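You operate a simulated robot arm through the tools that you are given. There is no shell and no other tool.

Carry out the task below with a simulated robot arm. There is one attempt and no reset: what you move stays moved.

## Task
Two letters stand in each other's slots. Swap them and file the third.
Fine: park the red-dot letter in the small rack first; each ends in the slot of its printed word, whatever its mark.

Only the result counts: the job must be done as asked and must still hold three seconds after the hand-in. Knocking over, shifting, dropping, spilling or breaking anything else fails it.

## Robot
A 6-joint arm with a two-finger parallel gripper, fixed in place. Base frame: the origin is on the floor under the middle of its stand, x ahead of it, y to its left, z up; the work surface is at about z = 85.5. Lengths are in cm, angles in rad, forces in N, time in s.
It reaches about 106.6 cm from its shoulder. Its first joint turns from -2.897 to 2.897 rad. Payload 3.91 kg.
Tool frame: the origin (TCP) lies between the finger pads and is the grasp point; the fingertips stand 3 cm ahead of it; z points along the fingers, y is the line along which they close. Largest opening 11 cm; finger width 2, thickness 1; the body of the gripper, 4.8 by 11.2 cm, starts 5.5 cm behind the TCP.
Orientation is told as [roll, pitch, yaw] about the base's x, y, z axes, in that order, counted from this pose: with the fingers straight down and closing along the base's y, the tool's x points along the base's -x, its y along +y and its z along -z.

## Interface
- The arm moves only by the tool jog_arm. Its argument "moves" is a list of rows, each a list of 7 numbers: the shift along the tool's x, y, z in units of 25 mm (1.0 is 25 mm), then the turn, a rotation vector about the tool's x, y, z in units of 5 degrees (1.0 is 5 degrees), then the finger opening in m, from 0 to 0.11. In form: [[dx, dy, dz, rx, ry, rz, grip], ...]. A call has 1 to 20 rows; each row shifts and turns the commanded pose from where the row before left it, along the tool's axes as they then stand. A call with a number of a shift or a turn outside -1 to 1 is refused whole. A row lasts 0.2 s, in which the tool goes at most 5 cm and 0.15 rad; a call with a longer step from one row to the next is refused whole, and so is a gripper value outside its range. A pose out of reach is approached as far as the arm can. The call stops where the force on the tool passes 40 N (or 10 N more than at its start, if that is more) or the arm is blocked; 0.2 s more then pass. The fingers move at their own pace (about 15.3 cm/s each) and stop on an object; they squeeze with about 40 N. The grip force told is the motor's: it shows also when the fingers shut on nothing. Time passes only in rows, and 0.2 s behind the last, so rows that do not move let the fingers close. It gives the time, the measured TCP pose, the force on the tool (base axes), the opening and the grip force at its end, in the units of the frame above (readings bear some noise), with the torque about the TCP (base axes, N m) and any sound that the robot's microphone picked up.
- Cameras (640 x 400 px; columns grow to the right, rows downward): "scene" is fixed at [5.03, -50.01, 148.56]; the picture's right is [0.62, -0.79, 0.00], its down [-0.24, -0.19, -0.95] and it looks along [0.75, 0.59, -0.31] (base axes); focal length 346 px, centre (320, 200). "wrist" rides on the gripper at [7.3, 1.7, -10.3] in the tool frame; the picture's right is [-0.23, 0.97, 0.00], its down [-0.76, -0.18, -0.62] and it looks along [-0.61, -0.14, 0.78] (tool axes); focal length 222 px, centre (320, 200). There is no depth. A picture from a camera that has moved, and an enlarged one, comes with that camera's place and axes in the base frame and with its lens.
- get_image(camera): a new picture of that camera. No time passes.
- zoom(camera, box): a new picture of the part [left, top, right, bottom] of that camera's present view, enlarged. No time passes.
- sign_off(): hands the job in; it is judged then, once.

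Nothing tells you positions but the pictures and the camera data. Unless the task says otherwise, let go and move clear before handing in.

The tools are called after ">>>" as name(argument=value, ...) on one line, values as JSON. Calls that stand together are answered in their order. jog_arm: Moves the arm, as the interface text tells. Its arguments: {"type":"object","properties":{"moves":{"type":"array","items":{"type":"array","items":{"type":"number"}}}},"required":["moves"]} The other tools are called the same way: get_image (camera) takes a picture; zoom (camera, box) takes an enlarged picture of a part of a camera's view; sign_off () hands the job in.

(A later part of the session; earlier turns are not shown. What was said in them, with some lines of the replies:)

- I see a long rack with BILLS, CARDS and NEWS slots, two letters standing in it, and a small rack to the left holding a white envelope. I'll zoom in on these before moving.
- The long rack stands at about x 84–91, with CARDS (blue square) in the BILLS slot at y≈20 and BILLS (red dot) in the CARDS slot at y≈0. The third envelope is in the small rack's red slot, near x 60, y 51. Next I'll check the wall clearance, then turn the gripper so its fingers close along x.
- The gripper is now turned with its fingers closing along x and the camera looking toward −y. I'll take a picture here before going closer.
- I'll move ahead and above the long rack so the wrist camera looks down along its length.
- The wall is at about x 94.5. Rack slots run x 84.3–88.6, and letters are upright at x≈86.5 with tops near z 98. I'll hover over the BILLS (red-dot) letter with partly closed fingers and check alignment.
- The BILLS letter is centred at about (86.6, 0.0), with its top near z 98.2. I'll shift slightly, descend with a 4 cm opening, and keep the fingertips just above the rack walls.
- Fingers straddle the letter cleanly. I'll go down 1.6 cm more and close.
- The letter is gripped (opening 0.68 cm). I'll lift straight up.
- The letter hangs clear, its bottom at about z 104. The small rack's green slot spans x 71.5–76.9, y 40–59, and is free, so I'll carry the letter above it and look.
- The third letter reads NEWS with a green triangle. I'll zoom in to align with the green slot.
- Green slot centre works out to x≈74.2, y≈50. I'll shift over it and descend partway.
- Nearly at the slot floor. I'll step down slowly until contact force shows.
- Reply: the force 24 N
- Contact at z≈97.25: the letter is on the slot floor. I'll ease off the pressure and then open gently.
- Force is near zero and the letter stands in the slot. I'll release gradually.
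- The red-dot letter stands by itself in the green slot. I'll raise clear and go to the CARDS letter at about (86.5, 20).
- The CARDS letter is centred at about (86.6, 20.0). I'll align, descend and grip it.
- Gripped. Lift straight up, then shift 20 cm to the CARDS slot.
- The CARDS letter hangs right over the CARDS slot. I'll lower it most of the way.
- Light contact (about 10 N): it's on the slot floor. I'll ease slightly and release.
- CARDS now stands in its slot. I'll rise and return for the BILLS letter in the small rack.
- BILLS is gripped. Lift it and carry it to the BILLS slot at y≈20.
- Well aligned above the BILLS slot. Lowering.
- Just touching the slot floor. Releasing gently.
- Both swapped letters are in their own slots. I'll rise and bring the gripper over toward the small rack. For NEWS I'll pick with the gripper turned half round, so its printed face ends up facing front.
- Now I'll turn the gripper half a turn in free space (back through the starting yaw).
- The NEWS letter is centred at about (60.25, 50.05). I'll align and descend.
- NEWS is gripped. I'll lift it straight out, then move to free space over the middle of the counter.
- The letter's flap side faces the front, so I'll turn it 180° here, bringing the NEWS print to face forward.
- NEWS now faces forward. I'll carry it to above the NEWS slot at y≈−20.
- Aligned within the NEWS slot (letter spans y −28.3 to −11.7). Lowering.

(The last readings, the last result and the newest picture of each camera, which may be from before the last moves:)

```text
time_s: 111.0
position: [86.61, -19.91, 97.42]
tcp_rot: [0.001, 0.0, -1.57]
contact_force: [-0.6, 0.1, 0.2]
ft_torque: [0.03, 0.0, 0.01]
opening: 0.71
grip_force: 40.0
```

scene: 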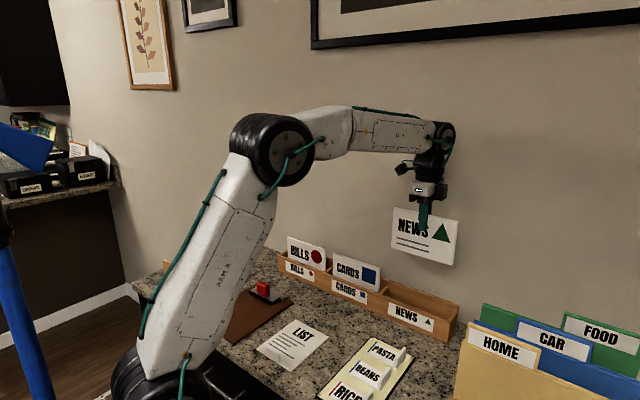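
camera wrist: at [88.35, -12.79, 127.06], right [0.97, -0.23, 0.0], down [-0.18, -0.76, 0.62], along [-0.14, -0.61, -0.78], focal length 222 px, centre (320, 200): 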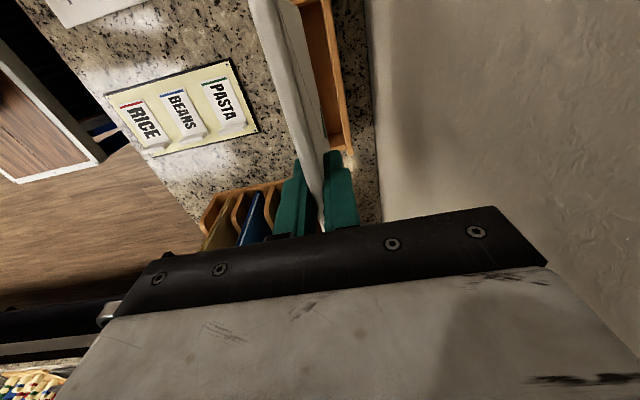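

>>> jog_arm(moves=[[0, 0, 0.04, 0, 0, 0, 0.0], [0, 0, 0.02, 0, 0, 0, 0.0], [0, 0, 0, 0, 0, 0, 0.0]])

```text
time_s: 111.8
position: [86.75, -19.92, 97.26]
tcp_rot: [0.003, 0.001, -1.57]
contact_force: [0.4, -1.3, 0.9]
ft_torque: [-0.03, 0.0, 0.02]
opening: 0.7
grip_force: 39.6
```

>>> jog_arm(moves=[[0, 0, 0.03, 0, 0, 0, 0.0], [0, 0, 0, 0, 0, 0, 0.0]])

```text
time_s: 112.4
position: [86.57, -20.02, 97.18]
tcp_rot: [0.004, -0.001, -1.572]
contact_force: [0.2, 3.2, 14.2]
ft_torque: [0.25, -0.04, 0.01]
opening: 0.7
grip_force: 39.9
```

Contact with the slot floor. Ease slightly and release.

>>> jog_arm(moves=[[0, 0, -0.03, 0, 0, 0, 0.0], [0, 0, 0, 0, 0, 0, 0.0], [0, 0, 0, 0, 0, 0, 0.01], [0, 0, 0, 0, 0, 0, 0.015], [0, 0, 0, 0, 0, 0, 0.025], [0, 0, 0, 0, 0, 0, 0.035], [0, 0, 0, 0, 0, 0, 0.035]])

>>> zoom(camera="scene", box=[320, 180, 500, 350])

>>> zoom(camera="wrist", box=[220, 0, 420, 240])

```text
time_s: 114.0
position: [86.61, -19.97, 97.22]
tcp_rot: [0.001, 0.001, -1.57]
contact_force: [-0.1, -0.2, -0.3]
ft_torque: [0.0, 0.02, 0.0]
opening: 3.49
grip_force: 0.0
```

```text
2.35 times, centred on (410, 265) of scene
camera zoom: at [5.03, -50.01, 148.56], right [0.62, -0.79, 0.0], down [-0.24, -0.19, -0.95], along [0.75, 0.59, -0.31], focal length 815 px, centre (108, 47)
```

zoom: 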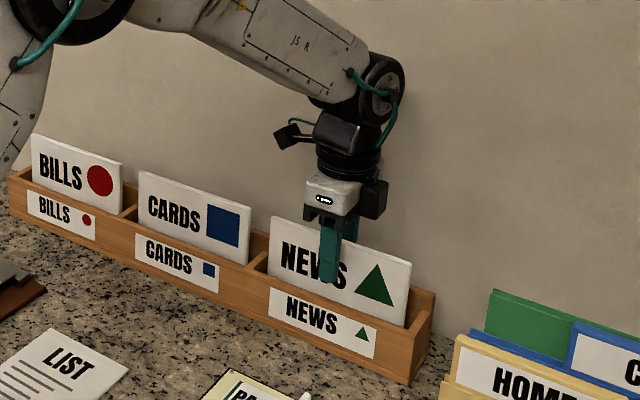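

```text
1.67 times, centred on (320, 120) of wrist
camera zoom: at [88.46, -12.72, 107.34], right [0.97, -0.23, 0.0], down [-0.18, -0.76, 0.62], along [-0.14, -0.61, -0.78], focal length 370 px, centre (320, 333)
```

zoom: 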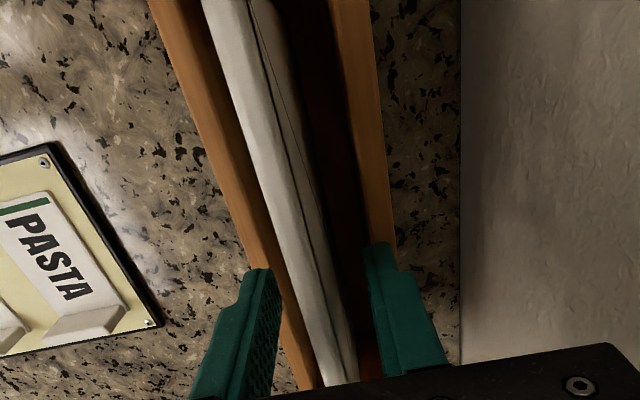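

All three letters stand upright in their own slots. I'll rise straight up and back off clear, then verify.

>>> jog_arm(moves=[[0, 0, -0.3, 0, 0, 0, 0.035], [0, 0, -0.6, 0, 0, 0, 0.04], [0, 0, -1, 0, 0, 0, 0.04], [0, 0, -1, 0, 0, 0, 0.04], [0, 0, -1, 0, 0, 0, 0.04], [0, 0, -1, 0, 0, 0, 0.04], [0, 0, -1, 0, 0, 0, 0.04], [0, 0, -1, 0, 0, 0, 0.04], [0, -0.5, -0.8, 0, 0, 0, 0.04], [0.3, -1, -0.4, 0, 0, 0, 0.04], [0.5, -1, 0, 0, 0, 0, 0.04], [0.5, -1, 0, 0, 0, 0, 0.04], [0.5, -1, 0, 0, 0, 0, 0.04], [0.5, -1, 0, 0, 0, 0, 0.04], [0.5, -1, 0, 0, 0, 0, 0.04], [0.5, -1, 0, 0, 0, 0, 0.04], [0.5, -1, 0, 0, 0, 0, 0.04], [0.3, -0.5, 0, 0, 0, 0, 0.04], [0, 0, 0, 0, 0, 0, 0.04], [0, 0, 0, 0, 0, 0, 0.04]])

>>> get_image(camera="scene")

>>> zoom(camera="scene", box=[260, 220, 480, 357])

>>> get_image(camera="wrist")

```text
time_s: 118.2
position: [64.25, -9.76, 117.62]
tcp_rot: [0.0, 0.0, -1.571]
contact_force: [0.4, 0.8, -0.1]
ft_torque: [-0.01, -0.01, 0.0]
opening: 3.99
grip_force: 0.1
```

```text
taken
```

scene: 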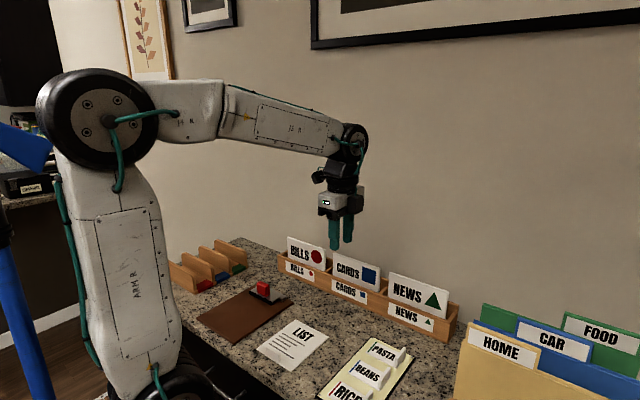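

```text
2.91 times, centred on (370, 288) of scene
camera zoom: at [5.03, -50.01, 148.56], right [0.62, -0.79, 0.0], down [-0.24, -0.19, -0.95], along [0.75, 0.59, -0.31], focal length 1008 px, centre (174, -58)
```

zoom: 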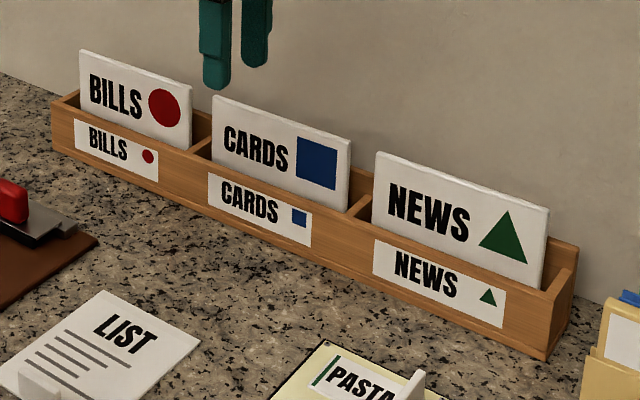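

```text
taken
camera wrist: at [66.0, -2.46, 127.75], right [0.97, -0.23, 0.0], down [-0.18, -0.76, 0.62], along [-0.14, -0.61, -0.78], focal length 222 px, centre (320, 200)
```

wrist: 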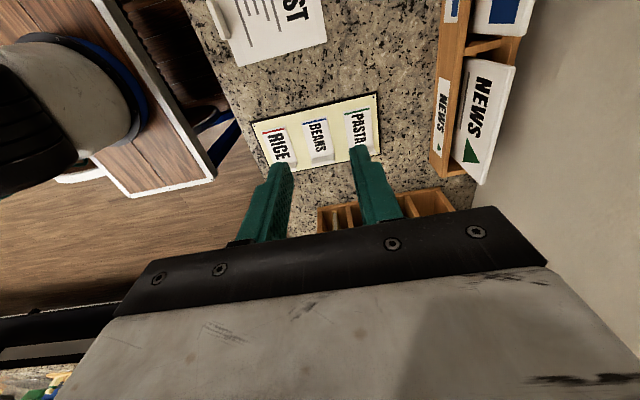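

BILLS, CARDS and NEWS each stand upright in the slot of the same name. The small rack is empty, nothing else looks disturbed, and the gripper is clear, so I'm handing in.

>>> sign_off()

```text
The job is handed in.
```

All three letters are now in the slots that match their printed words, and the job is handed in. In the last pictures before hand-in they stood upright and readable from the front.

- **BILLS (red dot):** I parked it first in the small rack's free green slot, then moved it to the BILLS slot.
- **CARDS (blue square):** I moved it from the BILLS slot to the CARDS slot.
- **NEWS (green triangle):** I took it from the small rack and turned it half round, because its print faced away. It is now in the NEWS slot.

The small rack is empty, nothing else looked moved in those pictures, and the gripper had let go and was clear of the rack.
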